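You operate a simulated robot arm through the tools that you are given. There is no shell and no other tool. Be economical: measure what you need, move in short steps, check, and stop when the job is done.

You run a simulated robot arm. Do the job below in one go: nothing can be reset, and whatever is moved stays where it is left.

Task
Take the tab with the red clip and put it on the middle of the side bench.

The check looks at the end state, three seconds after you hand in, the way a careful person would. Anything else that was tipped, shoved, dropped, spilled or broken makes it a failure.

Robot
A 6-joint arm with a two-finger parallel gripper, fixed in place. Base frame: the origin is at the foot of the arm, x ahead of it, y to its left, z up. Lengths are in mm, angles in rad, forces in N, time in s.
Its first joint turns from -1.152 to 1.152 rad. Payload 2.9 kg.
The TCP is the grasp point between the finger pads, 30 mm short of the fingertips. In the tool frame z runs along the fingers and y along their closing line. The gripper opens to 110 mm. The fingers are 20 mm wide and 10 mm thick; the gripper's body (48 by 112 mm) begins 55 mm behind the TCP.
Orientation is that of the tool frame in the base frame, as a unit quaternion [w, x, y, z]. With the fingers straight down and closing along the base's y, the tool's x points along the base's -x, its y along +y and its z along -z.

Tools
- The arm moves only by the tool move_arm. Its argument "targets" is text: rows parted by semicolons, each of 7 numbers parted by spaces: the shift along the base's x, y, z in units of 500 mm (1.0 is 500 mm), then the turn, a rotation vector about the base's x, y, z in units of 120 degrees (1.0 is 120 degrees), then the opening, from 0 (shut) to 1 (fully open). In form: dx dy dz rx ry rz jaw; .... A call has 1 to 12 rows; each row is the pose to reach, as a shift and turn from the pose commanded when the call began. A call with a number of a shift or a turn outside -1 to 1 is refused whole. A row lasts 0.2 s, in which the tool goes at most 50 mm and 0.15 rad; a call with a longer step from one row to the next is refused whole, and so is a gripper value outside its range. A pose out of reach is approached as far as the arm can. The call stops where the force on the tool passes 40 N (or 10 N more than at its start, if that is more) or the arm is blocked; 0.2 s more then pass. Each finger travels about 108 mm/s and halts on what it meets, pressing with about 24 N; the grip force reading is that of the motor and also rises with nothing between the fingers. The clock runs only during rows and for 0.2 s after the last one: add rows that repeat a pose to give the fingers time. The reply holds the time, the measured pose of the TCP, the force on the tool along the base axes, the opening and the grip force, in the units named above and with some noise.
- Cameras (640 x 400 px; columns grow to the right, rows downward): "scene" is fixed at [69.5, 437.3, 1372.4]; the picture's right is [-0.65, -0.76, 0.00], its down [-0.50, 0.43, -0.75] and it looks along [0.57, -0.49, -0.66] (base axes); focal length 288 px, centre (320, 200). "wrist" rides on the gripper at [-36, 0, -57] in the tool frame; the picture's right is [0.00, -1.00, 0.00], its down [0.97, 0.00, -0.24] and it looks along [0.24, 0.00, 0.97] (tool axes); focal length 218 px, centre (320, 200). There is no depth. A picture from a camera that has moved, and an enlarged one, comes with that camera's place and axes in the base frame and with its lens. The place of the scene camera against the robot may be out by one fixed shift of up to 25 mm in any direction.
- get_image(camera): a new picture of that camera. It takes no simulated time.
- enlarge(camera, box): a new picture of the part [left, top, right, bottom] of that camera's present view, enlarged. It takes no simulated time.
- finish_job(): hands the job in; it is judged then, once.

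Work in short steps. Places have to be worked out from the pictures, the camera data and where the tool is seen: move nearer, look again, correct. Check each grasp and each placing, and mend what went wrong. You have 90 turns and 46 pictures in all, those below and enlarged ones among them. Open the gripper and draw the arm clear of the work before you hand the job in, unless the task says otherwise; then end with one line.

The tools are called after "Call:" as a command line: name --argument value ..., lists and objects as JSON in quotes. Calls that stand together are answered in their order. move_arm: Moves the arm, as the interface text tells. Its arguments: {"type":"object","properties":{"targets":{"type":"string"}},"required":["targets"]} The other tools are called the same way: get_image (camera) takes a picture; enlarge (camera, box) takes an enlarged picture of a part of a camera's view; finish_job () hands the job in.

At the start:

```text
clock: 0.0
position: [481.1, -86.9, 1094.0]
tool_rot: [0.0, 0.0, 1.0, 0.0]
force: [0.7, -0.8, -1.1]
opening: 110.0
grip_force: 0.1
```

scene: 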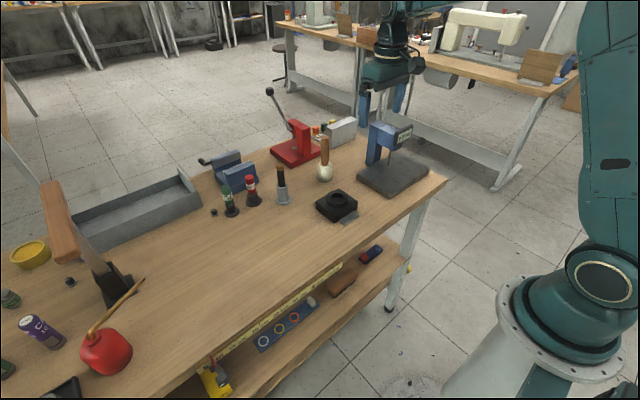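
wrist: 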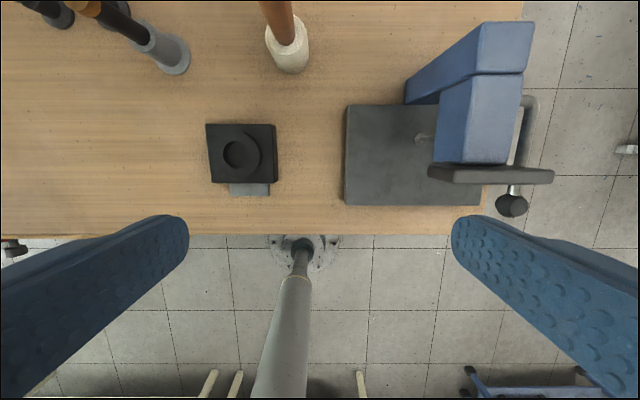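

The scene doesn't show an obvious "tab with a red clip", so I enlarge parts of the view to find it and the side bench.

Call:
enlarge --camera "scene" --box '[190, 80, 450, 240]'

Call:
enlarge --camera "scene" --box '[180, 230, 440, 400]'

Call:
enlarge --camera "scene" --box '[0, 180, 200, 400]'

```text
2.46 times, centred on (320, 160) of scene
camera zoom: at [69.5, 437.3, 1372.4], right [-0.65, -0.76, 0.0], down [-0.5, 0.43, -0.75], along [0.57, -0.49, -0.66], focal length 708 px, centre (320, 298)
```

zoom: 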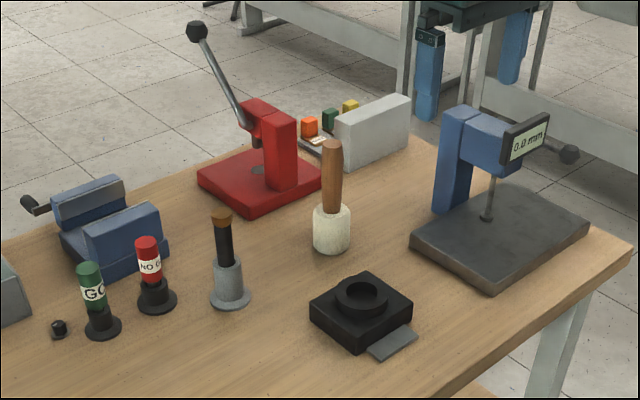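

```text
2.35 times, centred on (310, 315) of scene
camera zoom: at [69.5, 437.3, 1372.4], right [-0.65, -0.76, 0.0], down [-0.5, 0.43, -0.75], along [0.57, -0.49, -0.66], focal length 677 px, centre (344, -71)
```

zoom: 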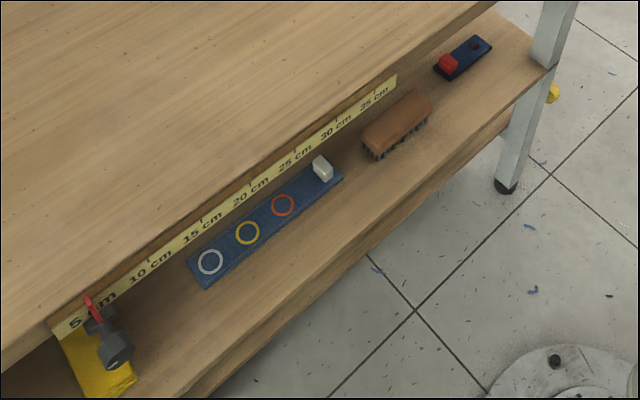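

```text
1.82 times, centred on (100, 290) of scene
camera zoom: at [69.5, 437.3, 1372.4], right [-0.65, -0.76, 0.0], down [-0.5, 0.43, -0.75], along [0.57, -0.49, -0.66], focal length 523 px, centre (720, 36)
```

zoom: 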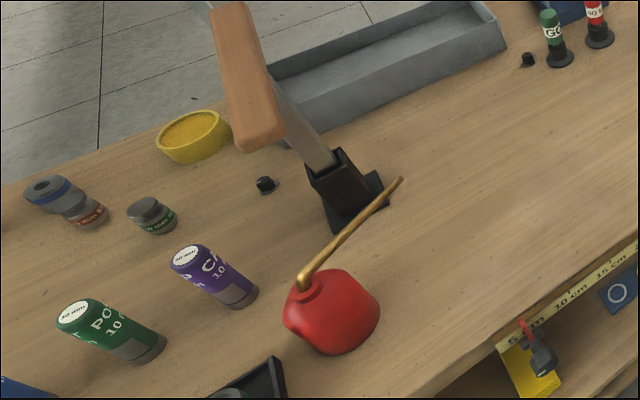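

Candidates: objects behind the red press, the blue piece with a red block on the shelf, and the yellow piece at the front edge. I enlarge each.

Call:
enlarge --camera "scene" --box '[290, 100, 370, 150]'

Call:
enlarge --camera "scene" --box '[340, 235, 420, 285]'

Call:
enlarge --camera "scene" --box '[180, 335, 284, 400]'

Call:
enlarge --camera "scene" --box '[260, 0, 600, 200]'

```text
8.00 times, centred on (330, 125) of scene
camera zoom: at [69.5, 437.3, 1372.4], right [-0.65, -0.76, 0.0], down [-0.5, 0.43, -0.75], along [0.57, -0.49, -0.66], focal length 2301 px, centre (240, 800)
```

zoom: 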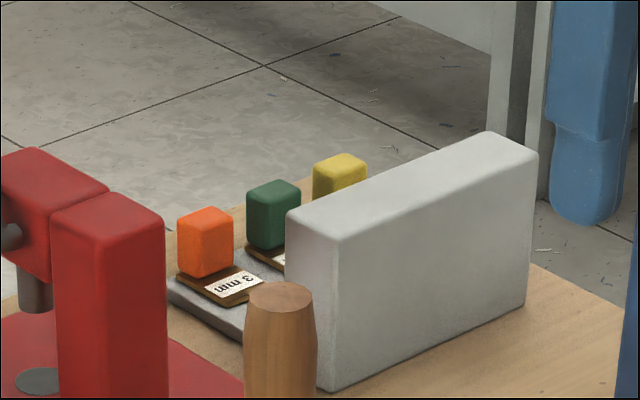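

```text
8.00 times, centred on (380, 260) of scene
camera zoom: at [69.5, 437.3, 1372.4], right [-0.65, -0.76, 0.0], down [-0.5, 0.43, -0.75], along [0.57, -0.49, -0.66], focal length 2301 px, centre (-160, -280)
```

zoom: 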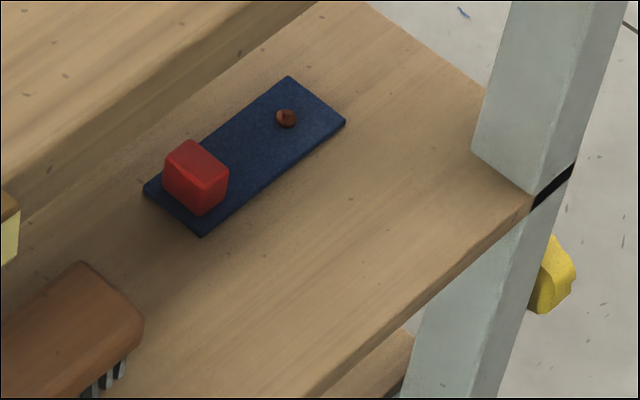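

```text
6.15 times, centred on (232, 368) of scene
camera zoom: at [69.5, 437.3, 1372.4], right [-0.65, -0.76, 0.0], down [-0.5, 0.43, -0.75], along [0.57, -0.49, -0.66], focal length 1770 px, centre (862, -831)
```

zoom: 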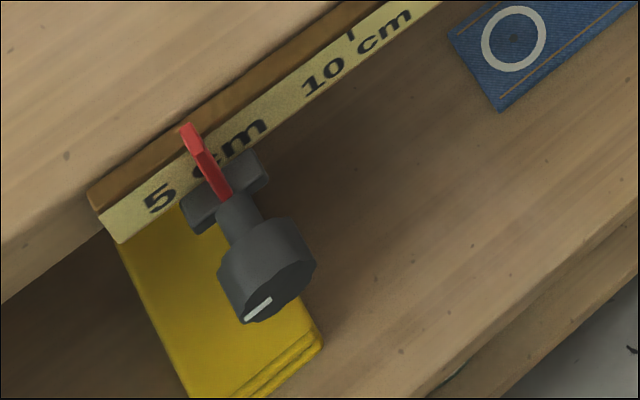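

```text
1.88 times, centred on (430, 100) of scene
camera zoom: at [69.5, 437.3, 1372.4], right [-0.65, -0.76, 0.0], down [-0.5, 0.43, -0.75], along [0.57, -0.49, -0.66], focal length 542 px, centre (113, 388)
```

zoom: 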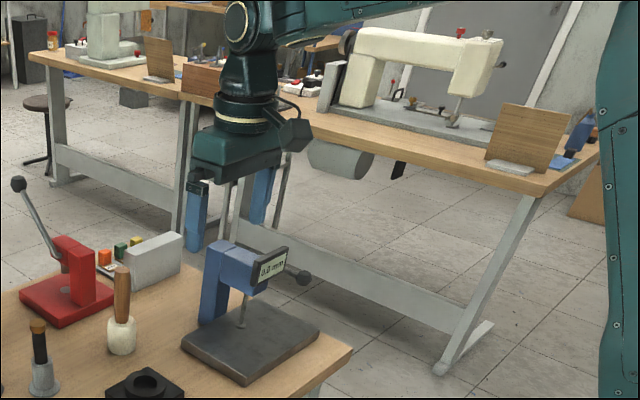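

The tab is the blue piece with a red block lying on the lower shelf (z≈440), under the bench top (z≈790, front edge x≈365). I haven't identified the "side bench" yet, so I'll tilt the wrist camera to look to the robot's right.

Call:
move_arm --targets "0 0 0 -0.07 0 0 1; 0 0 0 -0.14 0 0 1; 0 0 0 -0.21 0 0 1; 0 0 0 -0.28 0 0 1; 0 0 0 -0.35 0 0 1; 0 0 0 -0.42 0 0 1"

Call:
get_image --camera "wrist"

```text
clock: 1.4
position: [480.2, -88.4, 1096.6]
tool_rot: [0.0, 0.0, 0.905, -0.426]
force: [1.2, 0.0, -0.1]
opening: 109.7
grip_force: 0.1
```

```text
36 pictures are left
camera wrist: at [515.8, -43.8, 1131.8], right [0.0, -0.64, 0.77], down [-0.97, 0.18, 0.15], along [-0.24, -0.75, -0.62], focal length 218 px, centre (320, 200)
```

wrist: 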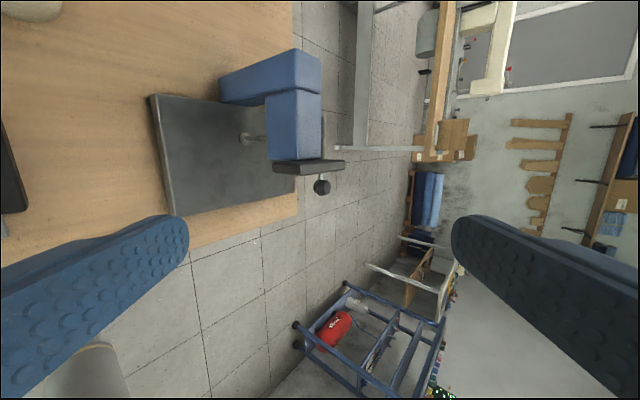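

To the right there is only floor and far furniture. Now I look to the left.

Call:
move_arm --targets "0 0 0 0.07 0 0 1; 0 0 0 0.14 0 0 1; 0 0 0 0.21 0 0 1; 0 0 0 0.28 0 0 1; 0 0 0 0.35 0 0 1; 0 0 0 0.42 0 0 1; 0 0 0 0.49 0 0 1; 0 0 0 0.56 0 0 1; 0 0 0 0.63 0 0 1; 0 0 0 0.7 0 0 1; 0 0 0 0.77 0 0 1; 0 0 0 0.84 0 0 1"

Call:
get_image --camera "wrist"

```text
clock: 4.0
position: [452.8, -50.6, 1053.8]
tool_rot: [0.007, 0.002, 0.906, 0.423]
force: [-1.1, 0.0, -0.8]
opening: 109.7
grip_force: 0.1
out of reach, approached as far as the arm can: row 10, 11, 12
```

```text
35 pictures are left
camera wrist: at [488.8, -94.1, 1091.4], right [0.0, -0.64, -0.77], down [-0.97, -0.17, 0.15], along [-0.23, 0.75, -0.63], focal length 218 px, centre (320, 200)
```

wrist: 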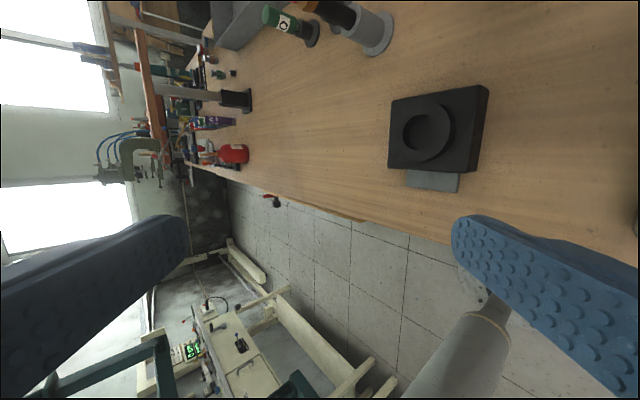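

A far cream table stands at the left, but nothing like a reachable side bench so far. I return the tool to vertical, draw back in front of the bench, and then will look forward under it.

Call:
move_arm --targets "0 0 0.02 -0.07 0 0 1; 0 0 0.04 -0.14 0 0 1; -0.05 0 0.06 -0.21 0 0 1; -0.1 0 0.08 -0.28 0 0 1; -0.17 0 0.08 -0.35 0 0 1; -0.25 0 0.08 -0.42 0 0 1; -0.33 0 0.08 -0.42 0 0 1; -0.41 0 0.08 -0.42 0 0 1"

Call:
get_image --camera "wrist"

Call:
get_image --camera "scene"

```text
clock: 5.8
position: [248.6, -51.7, 1095.5]
tool_rot: [0.001, 0.001, 1.0, 0.0]
force: [0.0, -0.5, -0.1]
opening: 110.0
grip_force: 0.0
```

```text
34 pictures are left
camera wrist: at [285.0, -51.5, 1151.2], right [0.0, -1.0, 0.0], down [-0.97, 0.0, 0.24], along [-0.24, 0.0, -0.97], focal length 218 px, centre (320, 200)
```

wrist: 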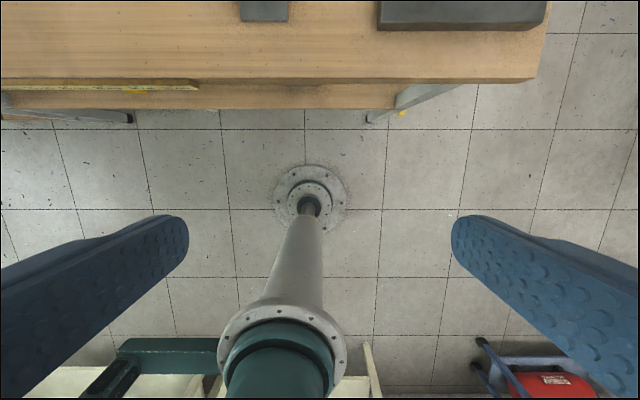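

```text
33 pictures are left
```

scene: 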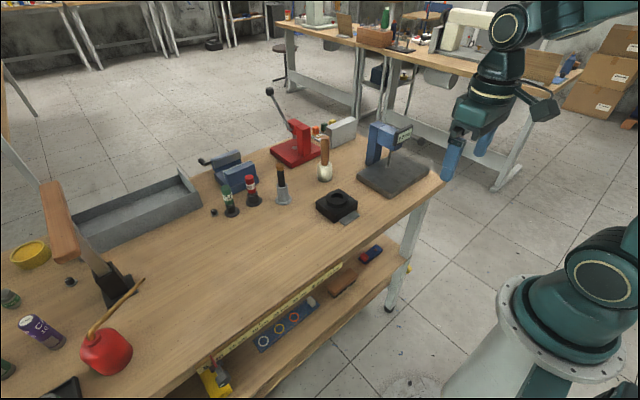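

No side bench is visible near the base either. I go lower in front of the bench and tilt the tool forward to see the shelf and beneath the bench.

Call:
move_arm --targets "-0.04 0 -0.05 0 -0.07 0 1; -0.08 0 -0.1 0 -0.14 0 1; -0.1 0 -0.15 0 -0.21 0 1; -0.1 0 -0.22 0 -0.28 0 1; -0.1 0 -0.3 0 -0.35 0 1; -0.1 0 -0.38 0 -0.42 0 1; -0.1 0 -0.46 0 -0.49 0 1; -0.1 0 -0.54 0 -0.56 0 1"

Call:
get_image --camera "wrist"

```text
clock: 7.6
position: [357.2, -232.6, 957.4]
tool_rot: [0.578, -0.098, 0.792, -0.174]
force: [0.3, 0.3, -2.5]
opening: 110.0
grip_force: 0.0
out of reach, approached as far as the arm can: row 2, 3, 4, 5, 6, 7, 8
```

```text
32 pictures are left
camera wrist: at [314.1, -210.5, 1004.2], right [-0.05, -0.92, 0.39], down [-0.53, -0.31, -0.79], along [0.85, -0.24, -0.48], focal length 218 px, centre (320, 200)
```

wrist: 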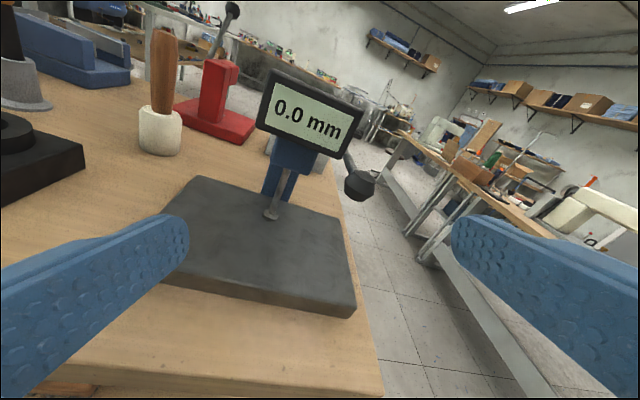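

Folding in that far is out of reach and the arm drifted toward the gauge, so I back off upward to a tool-down pose, clear of everything.

Call:
move_arm --targets "0 0.02 0.04 0.0179 0.0593 -0.0101 1; 0 0.05 0.08 0.0358 0.1186 -0.0202 1; 0 0.1 0.12 0.0537 0.1779 -0.0303 1; 0 0.15 0.16 0.0716 0.2372 -0.0404 1; 0 0.2 0.2 0.0895 0.2965 -0.0505 1; 0 0.26 0.24 0.1074 0.3558 -0.0606 1; 0 0.32 0.275 0.1253 0.4151 -0.0707 1; 0 0.38 0.275 0.1432 0.4744 -0.0808 1; 0 0.43 0.275 0.1611 0.5337 -0.0909 1; 0 0.46 0.275 0.179 0.593 -0.101 1"

Call:
get_image --camera "wrist"

```text
clock: 9.8
position: [316.6, 70.7, 942.1]
tool_rot: [-0.108, 0.171, 0.973, 0.108]
force: [0.1, 0.6, 0.3]
opening: 110.0
grip_force: 0.1
out of reach, approached as far as the arm can: row 1, 2, 3, 4, 5
```

```text
31 pictures are left
camera wrist: at [359.8, 45.4, 986.9], right [-0.36, -0.92, -0.18], down [-0.85, 0.24, 0.47], along [-0.39, 0.32, -0.87], focal length 218 px, centre (320, 200)
```

wrist: 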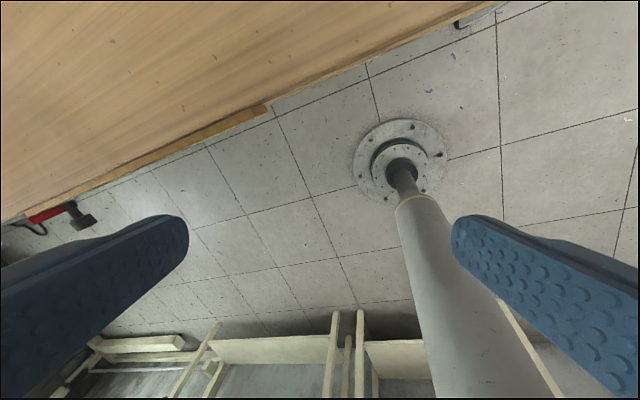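

I see only the bench ahead (top z≈790, about y −375…+990, x 370…730) within reach; the tab on the shelf computes to x≈470–510, y≈−250…−140, its red clip near (489,−156). I straighten the tool to vertical in front of the bench, at about (280,−120,1000).

Call:
move_arm --targets "-0.01 -0.04 0.02 -0.013 -0.013 0.0206 0.5; -0.02 -0.09 0.05 -0.026 -0.026 0.0412 0.5; -0.03 -0.14 0.08 -0.039 -0.039 0.0618 0.5; -0.04 -0.19 0.1 -0.052 -0.052 0.0825 0.5; -0.05 -0.24 0.116 -0.065 -0.065 0.103 0.5; -0.06 -0.29 0.116 -0.078 -0.078 0.1237 0.5; -0.073 -0.34 0.116 -0.091 -0.091 0.1444 0.5; -0.073 -0.381 0.116 -0.104 -0.104 0.165 0.5"

Call:
get_image --camera "scene"

```text
clock: 11.6
position: [277.9, -120.8, 1000.2]
tool_rot: [0.001, -0.001, 1.0, 0.001]
force: [-0.2, -0.2, 0.2]
opening: 55.0
grip_force: 0.0
```

```text
30 pictures are left
```

scene: 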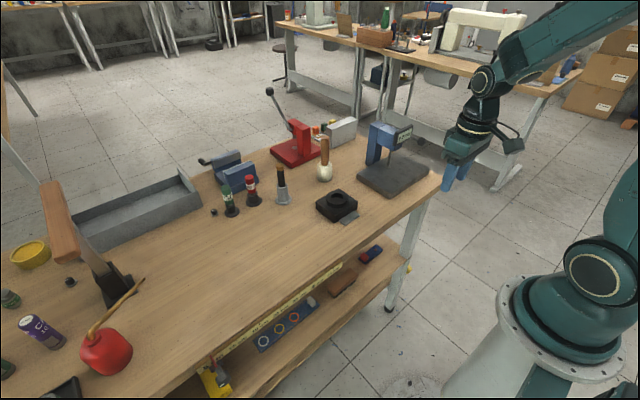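

The tool is vertical in front of the bench, clear of it. I descend straight toward z≈730.

Call:
move_arm --targets "-0.02 0 -0.09 0 0 0 0.5; -0.03 0 -0.18 0 0 0 0.5; -0.04 0 -0.27 0 0 0 0.5; -0.04 0 -0.36 0 0 0 0.5; -0.04 0 -0.45 0 0 0 0.5; -0.04 0 -0.54 0 0 0 0.5"

Call:
get_image --camera "scene"

Call:
get_image --camera "wrist"

```text
clock: 13.0
position: [259.1, -116.7, 732.5]
tool_rot: [0.001, 0.0, 1.0, 0.002]
force: [0.2, 0.1, -0.7]
opening: 54.9
grip_force: 0.0
```

```text
29 pictures are left
```

scene: 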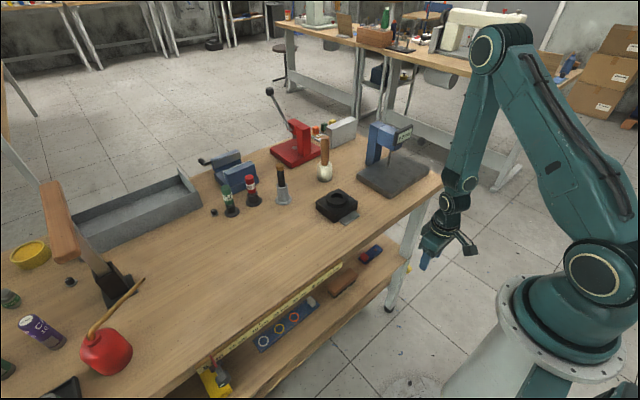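

```text
28 pictures are left
camera wrist: at [295.9, -117.0, 789.8], right [0.0, -1.0, 0.0], down [-0.97, 0.0, 0.24], along [-0.24, 0.0, -0.97], focal length 218 px, centre (320, 200)
```

wrist: 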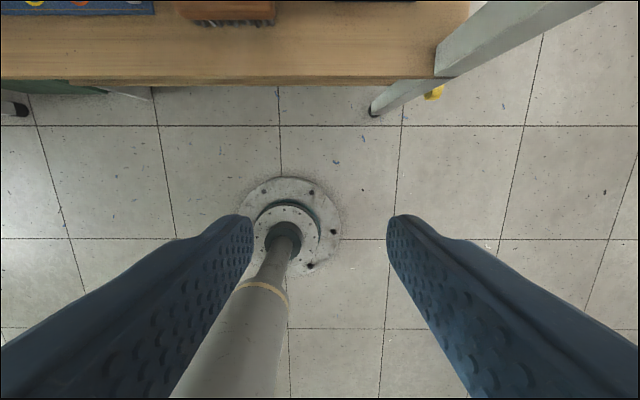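

Clear descent; the shelf (front edge x≈385) is coming into view. I go lower and pitch the tool forward by 40° to look at the tab under the bench.

Call:
move_arm --targets "0 -0.02 -0.05 0 -0.067 0 0.5; 0.01 -0.04 -0.1 0 -0.133 0 0.5; 0.02 -0.06 -0.15 0 -0.2 0 0.5; 0.04 -0.078 -0.19 0 -0.267 0 0.5; 0.06 -0.078 -0.22 0 -0.333 0 0.5"

Call:
get_image --camera "wrist"

Call:
get_image --camera "scene"

```text
clock: 14.2
position: [288.9, -159.0, 620.5]
tool_rot: [0.343, 0.0, 0.939, 0.0]
force: [-0.7, 0.1, -0.6]
opening: 55.0
grip_force: 0.0
```

```text
27 pictures are left
camera wrist: at [279.4, -158.2, 687.0], right [0.0, -1.0, 0.0], down [-0.9, 0.0, -0.44], along [0.44, 0.0, -0.9], focal length 218 px, centre (320, 200)
```

wrist: 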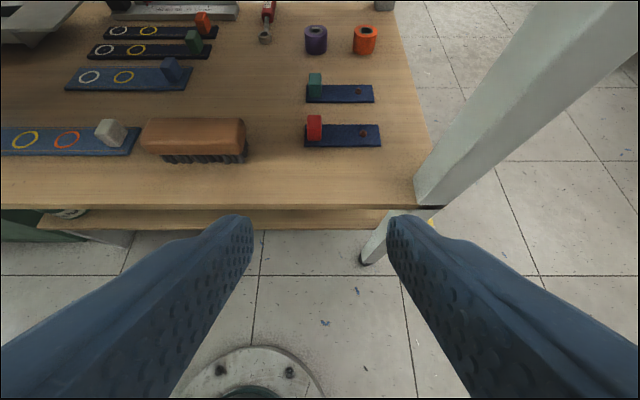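

```text
26 pictures are left
```

scene: 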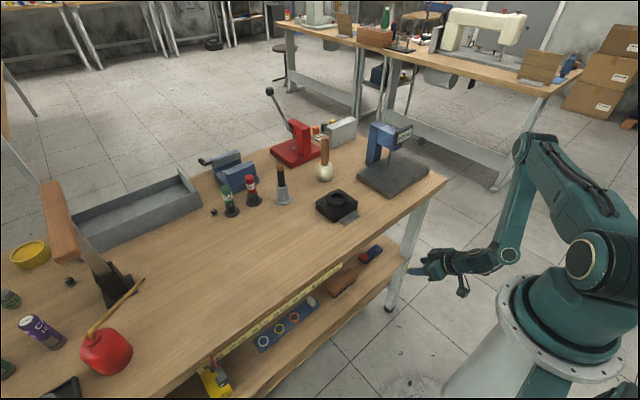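

Many strips and tabs sit on the shelf. I enlarge to tell them apart.

Call:
enlarge --camera "wrist" --box '[0, 0, 440, 180]'

```text
1.45 times, centred on (220, 90) of wrist
camera zoom: at [279.4, -158.2, 687.0], right [0.0, -1.0, 0.0], down [-0.9, 0.0, -0.44], along [0.44, 0.0, -0.9], focal length 318 px, centre (466, 360)
```

zoom: 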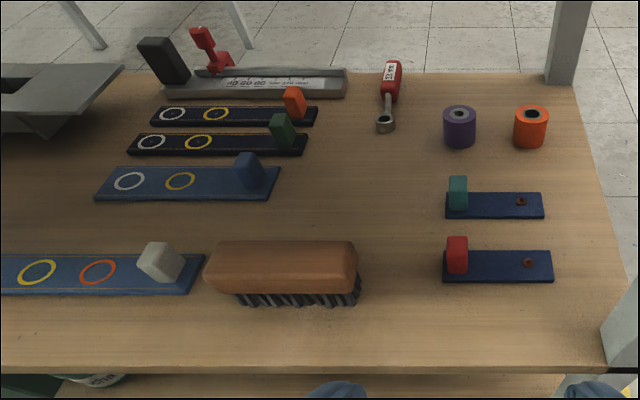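

The target is clearly the short tab with the red clip (nearest, right). A grey object at the left on the shelf is cut off; I yaw left to see it, as it may bear on "side bench".

Call:
move_arm --targets "-0.02 0.04 0.02 0 0 0.07 0.5; -0.02 0.1 0.04 0 0 0.14 0.5; -0.02 0.16 0.06 0 0 0.21 0.5; -0.02 0.22 0.06 0 0 0.28 0.5; -0.02 0.28 0.06 0 0 0.33 0.5"

Call:
get_image --camera "wrist"

```text
clock: 15.4
position: [277.1, -16.4, 650.9]
tool_rot: [0.322, -0.32, 0.883, 0.119]
force: [0.9, 0.9, -0.3]
opening: 54.9
grip_force: 0.2
```

```text
24 pictures are left
camera wrist: at [271.4, -22.6, 717.3], right [0.64, -0.77, 0.0], down [-0.69, -0.57, -0.44], along [0.34, 0.28, -0.9], focal length 218 px, centre (320, 200)
```

wrist: 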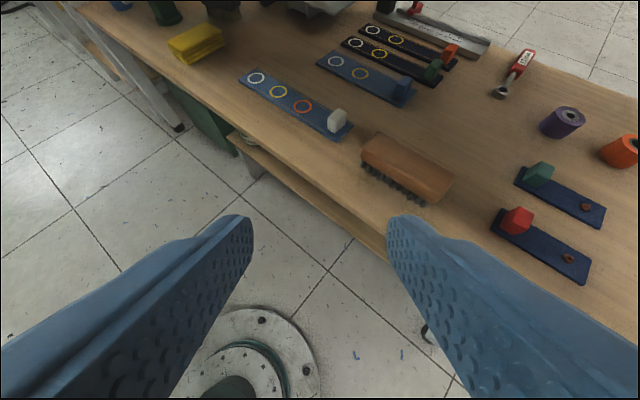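

The shelf is a long low surface continuing left. I pitch the view up a bit to see the remainder.

Call:
move_arm --targets "0 0.03 0.0 0.044 -0.053 0 0.5; 0 0.06 0.0 0.089 -0.107 0 0.5; 0 0.08 0.0 0.133 -0.16 0 0.5"

Call:
get_image --camera "wrist"

```text
clock: 16.2
position: [279.1, 22.0, 650.9]
tool_rot: [0.506, -0.287, 0.792, 0.184]
force: [0.1, -0.6, -0.7]
opening: 55.0
grip_force: 0.0
```

```text
23 pictures are left
camera wrist: at [250.7, -1.6, 707.2], right [0.64, -0.77, 0.0], down [-0.48, -0.4, -0.78], along [0.6, 0.5, -0.63], focal length 218 px, centre (320, 200)
```

wrist: 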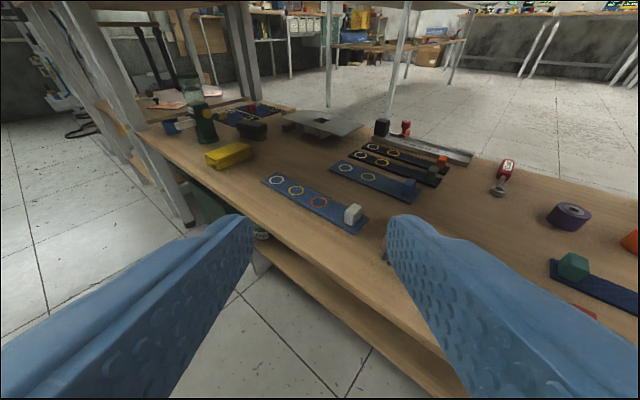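

Call:
enlarge --camera "wrist" --box '[80, 60, 340, 220]'

```text
2.46 times, centred on (210, 140) of wrist
camera zoom: at [250.7, -1.6, 707.2], right [0.64, -0.77, 0.0], down [-0.48, -0.4, -0.78], along [0.6, 0.5, -0.63], focal length 537 px, centre (591, 348)
```

zoom: 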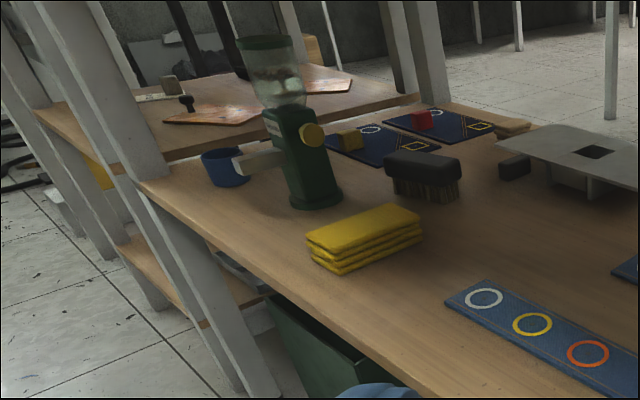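

Nothing else benchlike is within reach, so the side bench is the tall bench, whose top has a bare middle area. From the earlier wrist view the red clip sits near (502,−150), about 22 mm wide in y and up to z≈478, on a tab spanning x 484–525. I move back in front of it with the tool pitched 40° below horizontal.

Call:
move_arm --targets "0.017 -0.057 -0.03 -0.0074 0.0202 -0.055 0.5; 0.034 -0.115 -0.06 -0.0148 0.0404 -0.11 0.5; 0.051 -0.172 -0.09 -0.0222 0.0606 -0.165 0.5; 0.068 -0.229 -0.12 -0.0297 0.0807 -0.22 0.5; 0.085 -0.287 -0.15 -0.0371 0.101 -0.275 0.5; 0.102 -0.344 -0.182 -0.0445 0.1211 -0.3303 0.5"

Call:
get_image --camera "wrist"

Call:
get_image --camera "scene"

```text
clock: 17.6
position: [332.7, -151.6, 560.3]
tool_rot: [0.422, 0.003, 0.907, -0.001]
force: [0.0, -0.3, 0.7]
opening: 55.1
grip_force: 0.0
```

```text
21 pictures are left
camera wrist: at [311.2, -152.1, 623.8], right [0.0, -1.0, 0.0], down [-0.81, 0.0, -0.59], along [0.59, 0.0, -0.81], focal length 218 px, centre (320, 200)
```

wrist: 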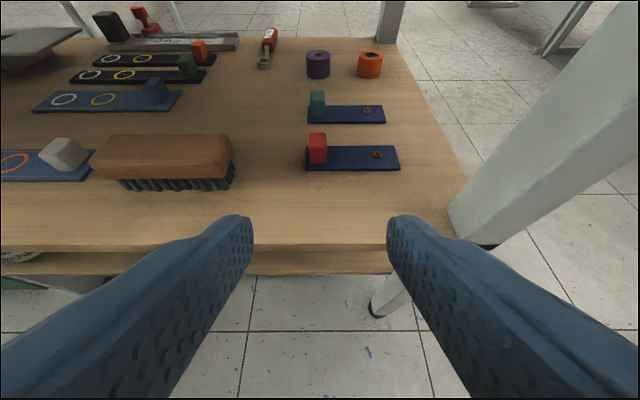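

```text
20 pictures are left
```

scene: 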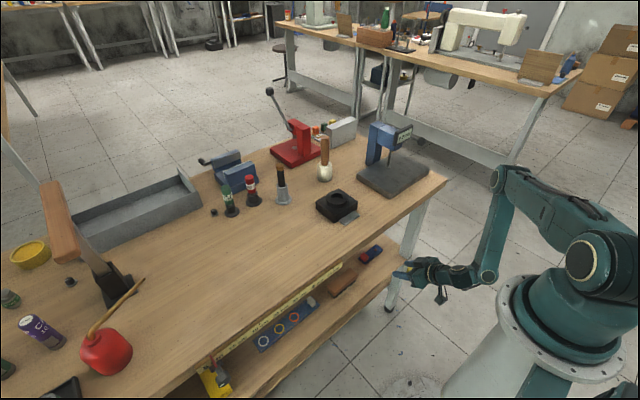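

The approach is good and the bench edge is clear. I enlarge the tab to fix the clip's place.

Call:
enlarge --camera "wrist" --box '[288, 110, 416, 190]'

```text
5.00 times, centred on (352, 150) of wrist
camera zoom: at [311.2, -152.1, 623.8], right [0.0, -1.0, 0.0], down [-0.81, 0.0, -0.59], along [0.59, 0.0, -0.81], focal length 1091 px, centre (160, 450)
```

zoom: 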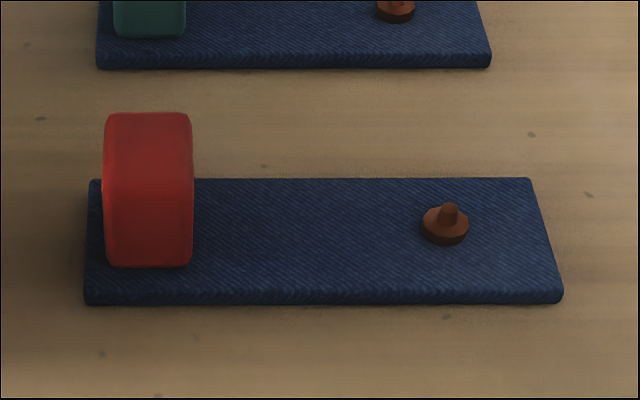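

The clip measures about 26×20×23 mm, at x 495–521, y −160…−140, top z≈467. I move along to a standoff point (440,−150,522) on the tool's axis line toward it.

Call:
move_arm --targets "0.07 0.001 -0.025 0 0 0 0.5; 0.14 0.002 -0.05 0 0 0 0.5; 0.2146 0.003 -0.0756 0 0 0 0.5; 0.2146 0.003 -0.0756 0 0 0 0.5"

Call:
get_image --camera "wrist"

```text
clock: 18.6
position: [438.2, -149.8, 524.0]
tool_rot: [0.422, 0.0, 0.907, 0.0]
force: [0.2, 0.1, -0.4]
opening: 54.8
grip_force: 0.0
```

```text
18 pictures are left
camera wrist: at [417.7, -149.3, 587.6], right [0.0, -1.0, 0.0], down [-0.81, 0.0, -0.59], along [0.59, 0.0, -0.81], focal length 218 px, centre (320, 200)
```

wrist: 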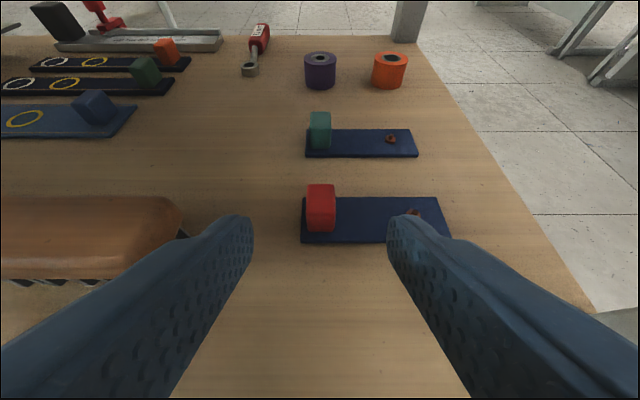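

The picture confirms the clip's front at x≈494 and centred between the fingers. I advance along the tool axis to (498,−150,474), still open.

Call:
move_arm --targets "0.03 0 -0.025 0 0 0 0.5; 0.06 0 -0.05 0 0 0 0.5; 0.09 0 -0.075 0 0 0 0.5; 0.116 0 -0.097 0 0 0 0.5; 0.116 0 -0.097 0 0 0 0.5"

Call:
get_image --camera "wrist"

```text
clock: 19.8
position: [493.4, -150.7, 475.9]
tool_rot: [0.421, 0.001, 0.907, -0.001]
force: [0.7, 0.0, 0.6]
opening: 54.7
grip_force: 0.0
```

```text
17 pictures are left
camera wrist: at [473.8, -150.9, 539.4], right [0.0, -1.0, 0.0], down [-0.81, 0.0, -0.59], along [0.59, 0.0, -0.81], focal length 218 px, centre (320, 200)
```

wrist: 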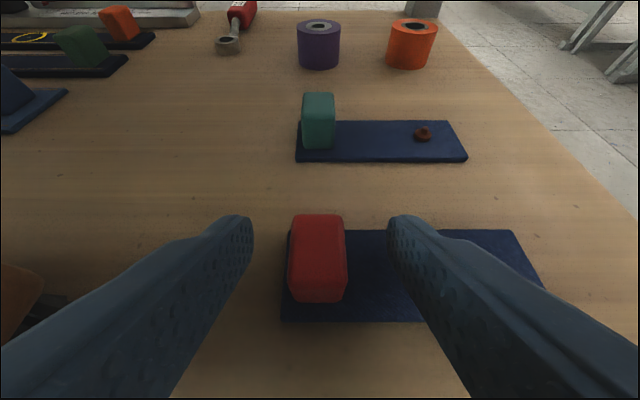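

The fingers straddle the clip and nothing is touched. I go 5 mm further in and close.

Call:
move_arm --targets "0.01 0.001 -0.002 0 0 0 0.5; 0.01 0.001 -0.002 0 0 0 0.3; 0.01 0.001 -0.002 0 0 0 0.1; 0.01 0.001 -0.002 0 0 0 0.1; 0.01 0.001 -0.002 0 0 0 0.1"

Call:
get_image --camera "wrist"

```text
clock: 21.0
position: [500.2, -149.6, 475.3]
tool_rot: [0.422, 0.001, 0.907, 0.0]
force: [0.3, -0.6, -0.2]
opening: 19.2
grip_force: 24.1
```

```text
16 pictures are left
camera wrist: at [479.8, -149.8, 539.0], right [0.0, -1.0, 0.0], down [-0.81, 0.0, -0.59], along [0.59, 0.0, -0.81], focal length 218 px, centre (320, 200)
```

wrist: 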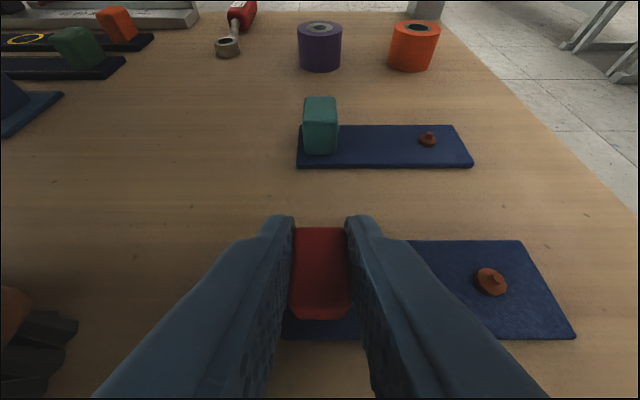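

Gripped at 19.2 mm with 24 N. I lift it 45 mm straight up and check.

Call:
move_arm --targets "0 0 0.03 0 0 0 0.1; 0 0 0.06 0 0 0 0.1; 0 0 0.09 0 0 0 0.1; 0 0 0.09 0 0 0 0.1"

Call:
get_image --camera "wrist"

```text
clock: 22.0
position: [501.0, -147.7, 517.7]
tool_rot: [0.421, 0.001, 0.907, 0.0]
force: [-0.6, -0.1, 0.3]
opening: 18.8
grip_force: 23.9
```

```text
15 pictures are left
camera wrist: at [481.2, -148.2, 582.4], right [0.0, -1.0, 0.0], down [-0.81, 0.0, -0.59], along [0.59, 0.0, -0.81], focal length 218 px, centre (320, 200)
```

wrist: 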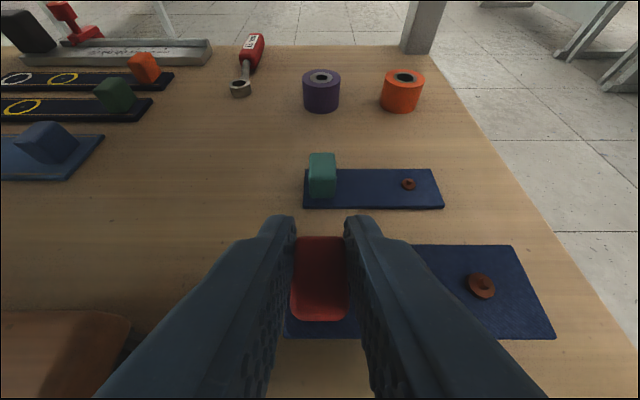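

The tab is held and clear of the shelf. I draw it back out from beneath the bench.

Call:
move_arm --targets "-0.05 0 0.012 0 0 0 0.1; -0.12 0 0.03 0 0 0 0.1; -0.2 0 0.048 0 0 0 0.1; -0.28 0 0.066 0 0 0 0.1; -0.35 0 0.085 0 0 0 0.1; -0.41 0 0.1 0 0 0 0.1; -0.43 0 0.15 0 0.05 0 0.1; -0.44 0 0.21 0 0.1 0 0.1"

Call:
get_image --camera "scene"

```text
clock: 23.8
position: [278.8, -146.6, 626.0]
tool_rot: [0.323, 0.001, 0.946, 0.001]
force: [0.0, 0.8, 0.0]
opening: 18.7
grip_force: 24.5
```

```text
14 pictures are left
```

scene: 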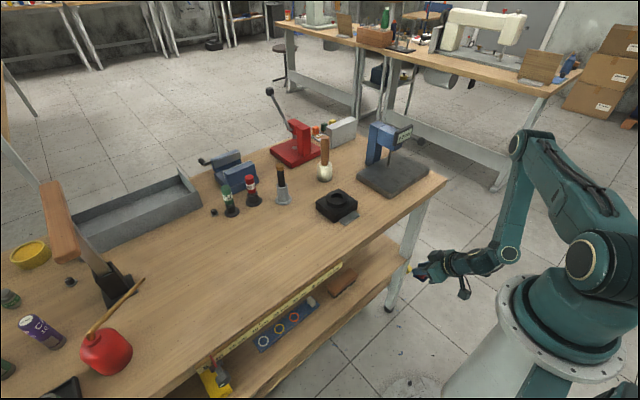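

Out from under the bench with the tab still held. I bring the tool upright and rise to z≈1000 along the way I came.

Call:
move_arm --targets "-0.01 0.01 0.04 0 0.063 0 0.1; -0.02 0.02 0.09 0 0.126 0 0.1; -0.03 0.03 0.14 0 0.189 0 0.1; -0.04 0.04 0.19 0 0.252 0 0.1; -0.04 0.05 0.24 0 0.314 0 0.1; -0.04 0.05 0.33 0 0.314 0 0.1; -0.04 0.05 0.42 0 0.314 0 0.1; -0.03 0.05 0.51 0 0.314 0 0.1; -0.02 0.05 0.6 0 0.314 0 0.1; -0.01 0.05 0.68 0 0.314 0 0.1; 0 0.05 0.76 0 0.314 0 0.1"

Call:
get_image --camera "wrist"

```text
clock: 26.2
position: [279.0, -127.1, 1002.8]
tool_rot: [0.002, 0.0, 1.0, 0.0]
force: [0.5, -0.1, -0.1]
opening: 19.1
grip_force: 23.6
```

```text
13 pictures are left
camera wrist: at [314.8, -126.2, 1059.2], right [0.0, -1.0, 0.0], down [-0.97, 0.0, 0.24], along [-0.24, 0.0, -0.97], focal length 218 px, centre (320, 200)
```

wrist: 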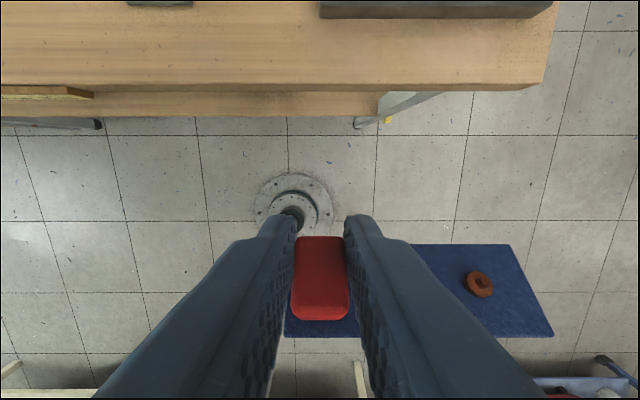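

The tab is still held firmly. The clear middle of the bench top is near (640,310), just short of the gauges; I swing over there at z≈1015 while pitching the tool back to 40° below horizontal so the tab is level.

Call:
move_arm --targets "0.08 0.04 0.02 0 0 0 0.1; 0.16 0.09 0.03 0 0 0 0.1; 0.24 0.14 0.03 0 -0.06 0 0.1; 0.30 0.21 0.03 0 -0.12 0 0.1; 0.34 0.30 0.03 0 -0.18 0 0.1; 0.36 0.39 0.03 0 -0.24 0 0.1; 0.38 0.48 0.03 0 -0.30 0 0.1; 0.40 0.57 0.03 0 -0.36 0 0.1; 0.42 0.66 0.03 0 -0.4167 0 0.1; 0.44 0.75 0.03 0 -0.4167 0 0.1; 0.46 0.84 0.03 0 -0.4167 0 0.1; 0.46 0.93 0.03 0 -0.4167 0 0.1"

Call:
get_image --camera "wrist"

Call:
get_image --camera "scene"

```text
clock: 28.8
position: [508.4, 338.8, 1017.3]
tool_rot: [0.424, 0.001, 0.905, 0.0]
force: [0.0, 0.3, 0.1]
opening: 18.8
grip_force: 24.3
```

```text
12 pictures are left
camera wrist: at [487.8, 338.9, 1081.3], right [0.0, -1.0, 0.0], down [-0.81, 0.0, -0.59], along [0.59, 0.0, -0.81], focal length 218 px, centre (320, 200)
```

wrist: 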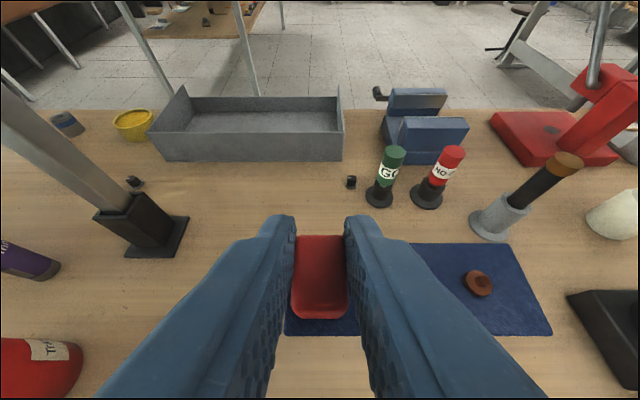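

```text
11 pictures are left
```

scene: 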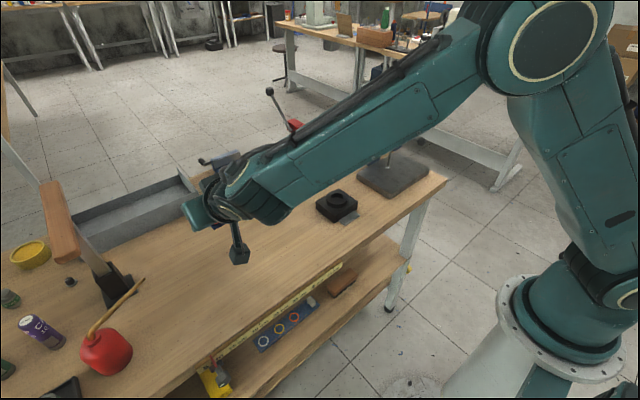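

The view gives GO gauge base at (704,240), cleaver block near y≈585, bench depth x 383–980. The spot with tab centre (645,320) is free. I approach above it, to z≈860.

Call:
move_arm --targets "0.0435 0.0075 -0.0523 0 0 0 0.1; 0.087 0.015 -0.105 0 0 0 0.1; 0.13 0.0225 -0.157 0 0 0 0.1; 0.174 0.03 -0.209 0 0 0 0.1; 0.2175 0.0375 -0.262 0 0 0 0.1; 0.261 0.045 -0.314 0 0 0 0.1; 0.261 0.045 -0.314 0 0 0 0.1"

Call:
get_image --camera "wrist"

Call:
get_image --camera "scene"

```text
clock: 30.4
position: [640.1, 363.7, 862.9]
tool_rot: [0.424, 0.0, 0.906, 0.001]
force: [-0.5, -0.3, 0.4]
opening: 19.0
grip_force: 24.4
```

```text
10 pictures are left
camera wrist: at [619.2, 362.8, 927.2], right [0.0, -1.0, 0.0], down [-0.81, 0.0, -0.59], along [0.59, 0.0, -0.81], focal length 218 px, centre (320, 200)
```

wrist: 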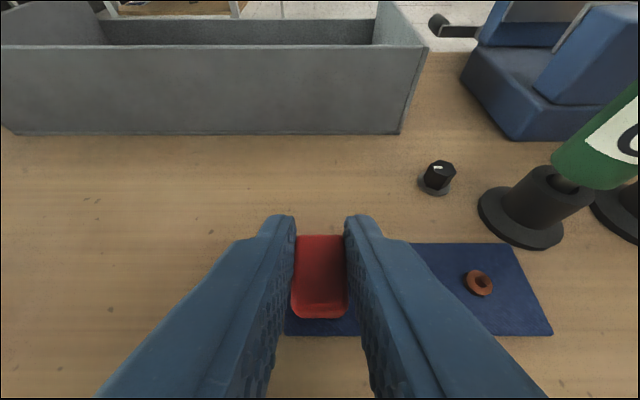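

```text
9 pictures are left
```

scene: 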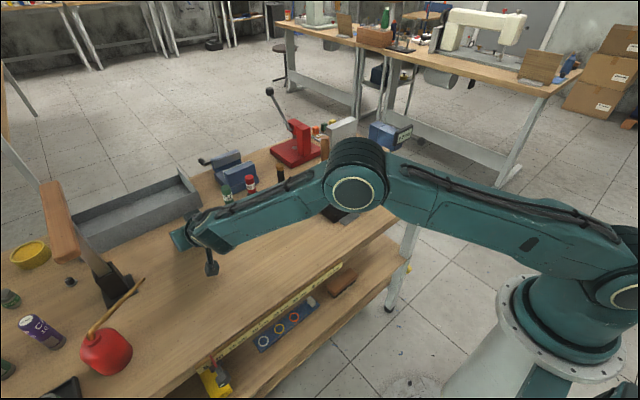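

The tab is level with about 14 mm to the GO gauge's foot. I shift 10 mm back and 8 mm left for margin and lower to z≈830.

Call:
move_arm --targets "-0.02 0.016 -0.02 0 0 0 0.1; -0.02 0.016 -0.045 0 0 0 0.1; -0.02 0.016 -0.066 0 0 0 0.1; -0.02 0.016 -0.066 0 0 0 0.1"

Call:
get_image --camera "wrist"

```text
clock: 31.1
position: [634.9, 372.0, 852.5]
tool_rot: [0.435, 0.002, 0.901, 0.005]
force: [0.3, 1.2, 4.8]
opening: 19.9
grip_force: 8.4
stopped in row 3: the force on the tool passed its limit (the readings are from after the stop); the commanded pose is now the measured one
```

```text
8 pictures are left
camera wrist: at [611.6, 371.8, 914.6], right [0.0, -1.0, -0.01], down [-0.79, 0.01, -0.61], along [0.61, 0.01, -0.79], focal length 218 px, centre (320, 200)
```

wrist: 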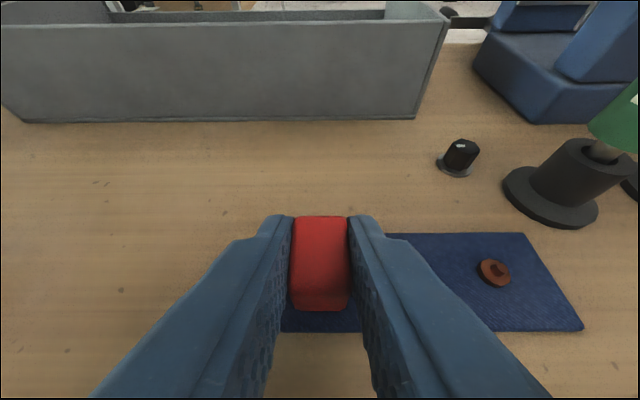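

Contact came at z≈850, so the bench top is nearer 815. I look closely at whether the tab rests flat.

Call:
enlarge --camera "wrist" --box '[240, 200, 600, 350]'

Call:
enlarge --camera "scene" --box '[150, 190, 280, 290]'

```text
1.78 times, centred on (420, 275) of wrist
camera zoom: at [611.6, 371.8, 914.6], right [0.0, -1.0, -0.01], down [-0.79, 0.01, -0.61], along [0.61, 0.01, -0.79], focal length 388 px, centre (142, 67)
```

zoom: 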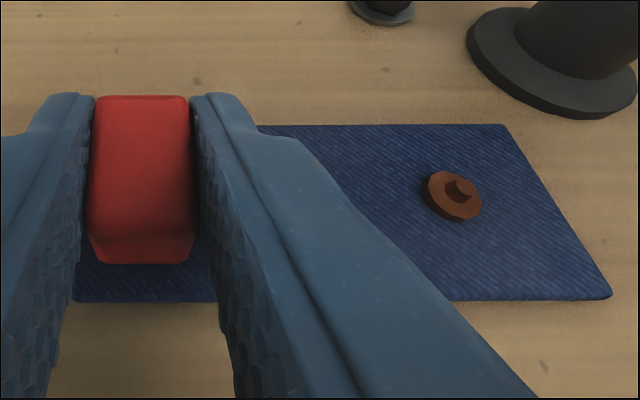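

```text
4.00 times, centred on (215, 240) of scene
camera zoom: at [69.4, 437.2, 1372.4], right [-0.65, -0.76, 0.0], down [-0.5, 0.43, -0.75], along [0.57, -0.49, -0.66], focal length 1151 px, centre (740, 40)
```

zoom: 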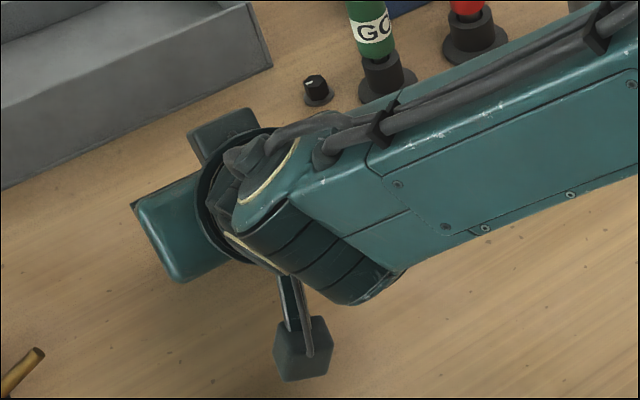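

The tab looks flat on the wood, with the clip having slid a bit in the fingers. I confirm with a small 2 mm lowering.

Call:
move_arm --targets "0 0 -0.002 0 0 0 0.1; 0 0 -0.004 0 0 0 0.1; 0 0 -0.004 0 0 0 0.1"

```text
clock: 31.9
position: [635.0, 372.8, 850.7]
tool_rot: [0.436, 0.003, 0.9, 0.006]
force: [-7.6, -0.6, 21.5]
opening: 18.9
grip_force: 24.2
```

Firm contact (21 N up). I ease up 2 mm and open the fingers.

Call:
move_arm --targets "0 0 0.004 0 0 0 0.1; 0 0 0.004 0 0 0 0.2; 0 0 0.004 0 0 0 0.35; 0 0 0.004 0 0 0 0.45; 0 0 0.004 0 0 0 0.45"

Call:
get_image --camera "wrist"

```text
clock: 33.1
position: [631.8, 371.8, 851.3]
tool_rot: [0.434, 0.002, 0.901, 0.005]
force: [-2.8, 6.8, 17.0]
opening: 46.0
grip_force: 0.0
```

```text
5 pictures are left
camera wrist: at [611.1, 371.9, 914.3], right [0.0, -1.0, -0.01], down [-0.79, 0.01, -0.61], along [0.61, 0.01, -0.79], focal length 218 px, centre (320, 200)
```

wrist: 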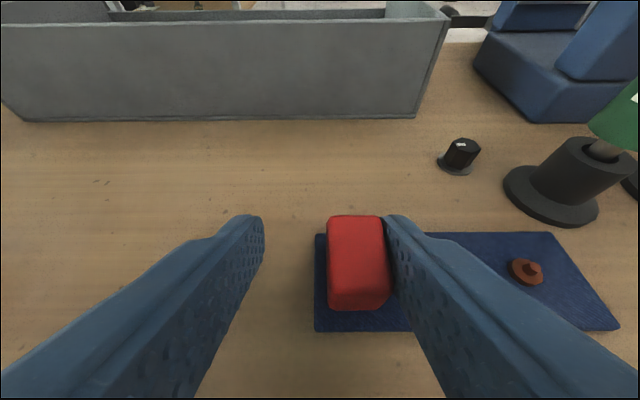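

The right finger still presses on the tab and dragged it ~15 mm right, close to the GO gauge foot. I lift straight up a few mm to free it, then check.

Call:
move_arm --targets "0 0 0.008 0 0 0 0.45; 0 0 0.016 0 0 0 0.45; 0 0 0.016 0 0 0 0.45"

Call:
get_image --camera "wrist"

```text
clock: 33.9
position: [633.3, 371.2, 855.0]
tool_rot: [0.432, 0.002, 0.902, 0.003]
force: [-0.4, 0.2, 0.2]
opening: 49.9
grip_force: 0.3
```

```text
4 pictures are left
camera wrist: at [611.7, 369.9, 919.7], right [0.0, -1.0, -0.01], down [-0.8, 0.01, -0.61], along [0.61, 0.0, -0.8], focal length 218 px, centre (320, 200)
```

wrist: 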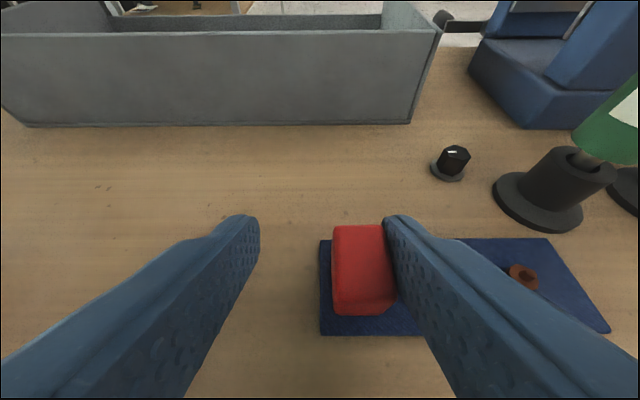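

The tab is free, flat at about (643,310), and the gauge is untouched. I move the gripper 7 mm right so the fingers clear the clip, then withdraw up and back along the tool axis.

Call:
move_arm --targets "0 -0.014 0.004 0 0 0 0.45; -0.03 -0.014 0.03 0 0 0 0.45; -0.07 -0.014 0.07 0 0 0 0.45; -0.13 -0.014 0.13 0 0 0 0.45; -0.19 -0.014 0.19 0 0 0 0.45; -0.25 -0.014 0.25 0 0 0 0.45"

Call:
get_image --camera "wrist"

```text
clock: 35.3
position: [507.8, 362.2, 983.4]
tool_rot: [0.434, 0.003, 0.901, 0.003]
force: [-0.6, 0.1, -0.5]
opening: 49.4
grip_force: 0.0
```

```text
3 pictures are left
camera wrist: at [484.6, 361.2, 1046.3], right [0.0, -1.0, -0.01], down [-0.79, 0.01, -0.61], along [0.61, 0.0, -0.79], focal length 218 px, centre (320, 200)
```

wrist: 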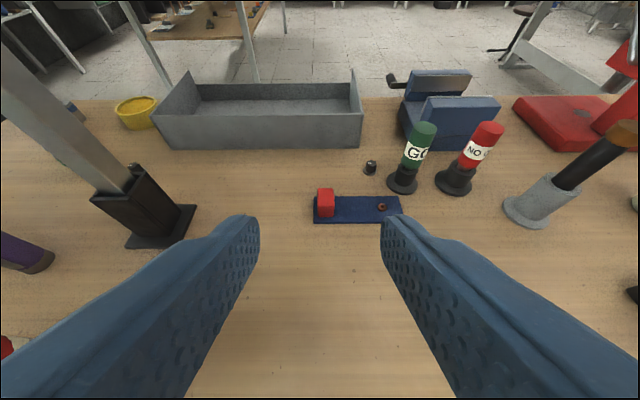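

The tab lies flat in the bare middle of the bench, everything else upright and in place. I draw the arm back toward the robot.

Call:
move_arm --targets "-0.02 -0.07 0.03 0 0.053 0 0.6; -0.04 -0.14 0.07 0 0.107 0 0.7; -0.06 -0.21 0.11 0 0.16 0 0.8; -0.08 -0.28 0.15 0 0.214 0 0.9; -0.1 -0.36 0.17 0 0.267 0 1; -0.12 -0.44 0.19 0 0.321 0 1; -0.14 -0.52 0.2 0 0.374 0 1; -0.15 -0.6 0.2 0 0.428 0 1"

Call:
get_image --camera "scene"

```text
clock: 37.1
position: [431.5, 63.7, 1081.3]
tool_rot: [-0.001, 0.003, 1.0, 0.002]
force: [0.5, -0.5, 1.4]
opening: 110.0
grip_force: 0.0
```

```text
2 pictures are left
```

scene: 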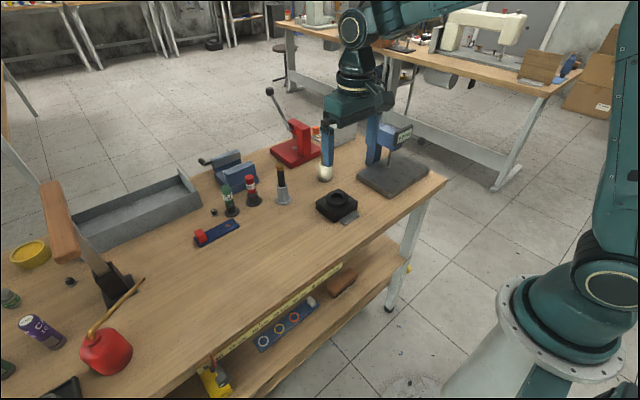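

The tab lies on the middle of the bench top, the other items stand as before, and the arm is open and clear. I hand in the job.

Call:
finish_job

```text
The job is handed in.
```

I took the tab with the red clip off the low shelf and left it flat at about (643, 310), near the middle of the tall bench, which I took to be the side bench because no other bench was within reach; releasing it dragged it about 15 mm toward the GO gauge, but nothing else was disturbed.
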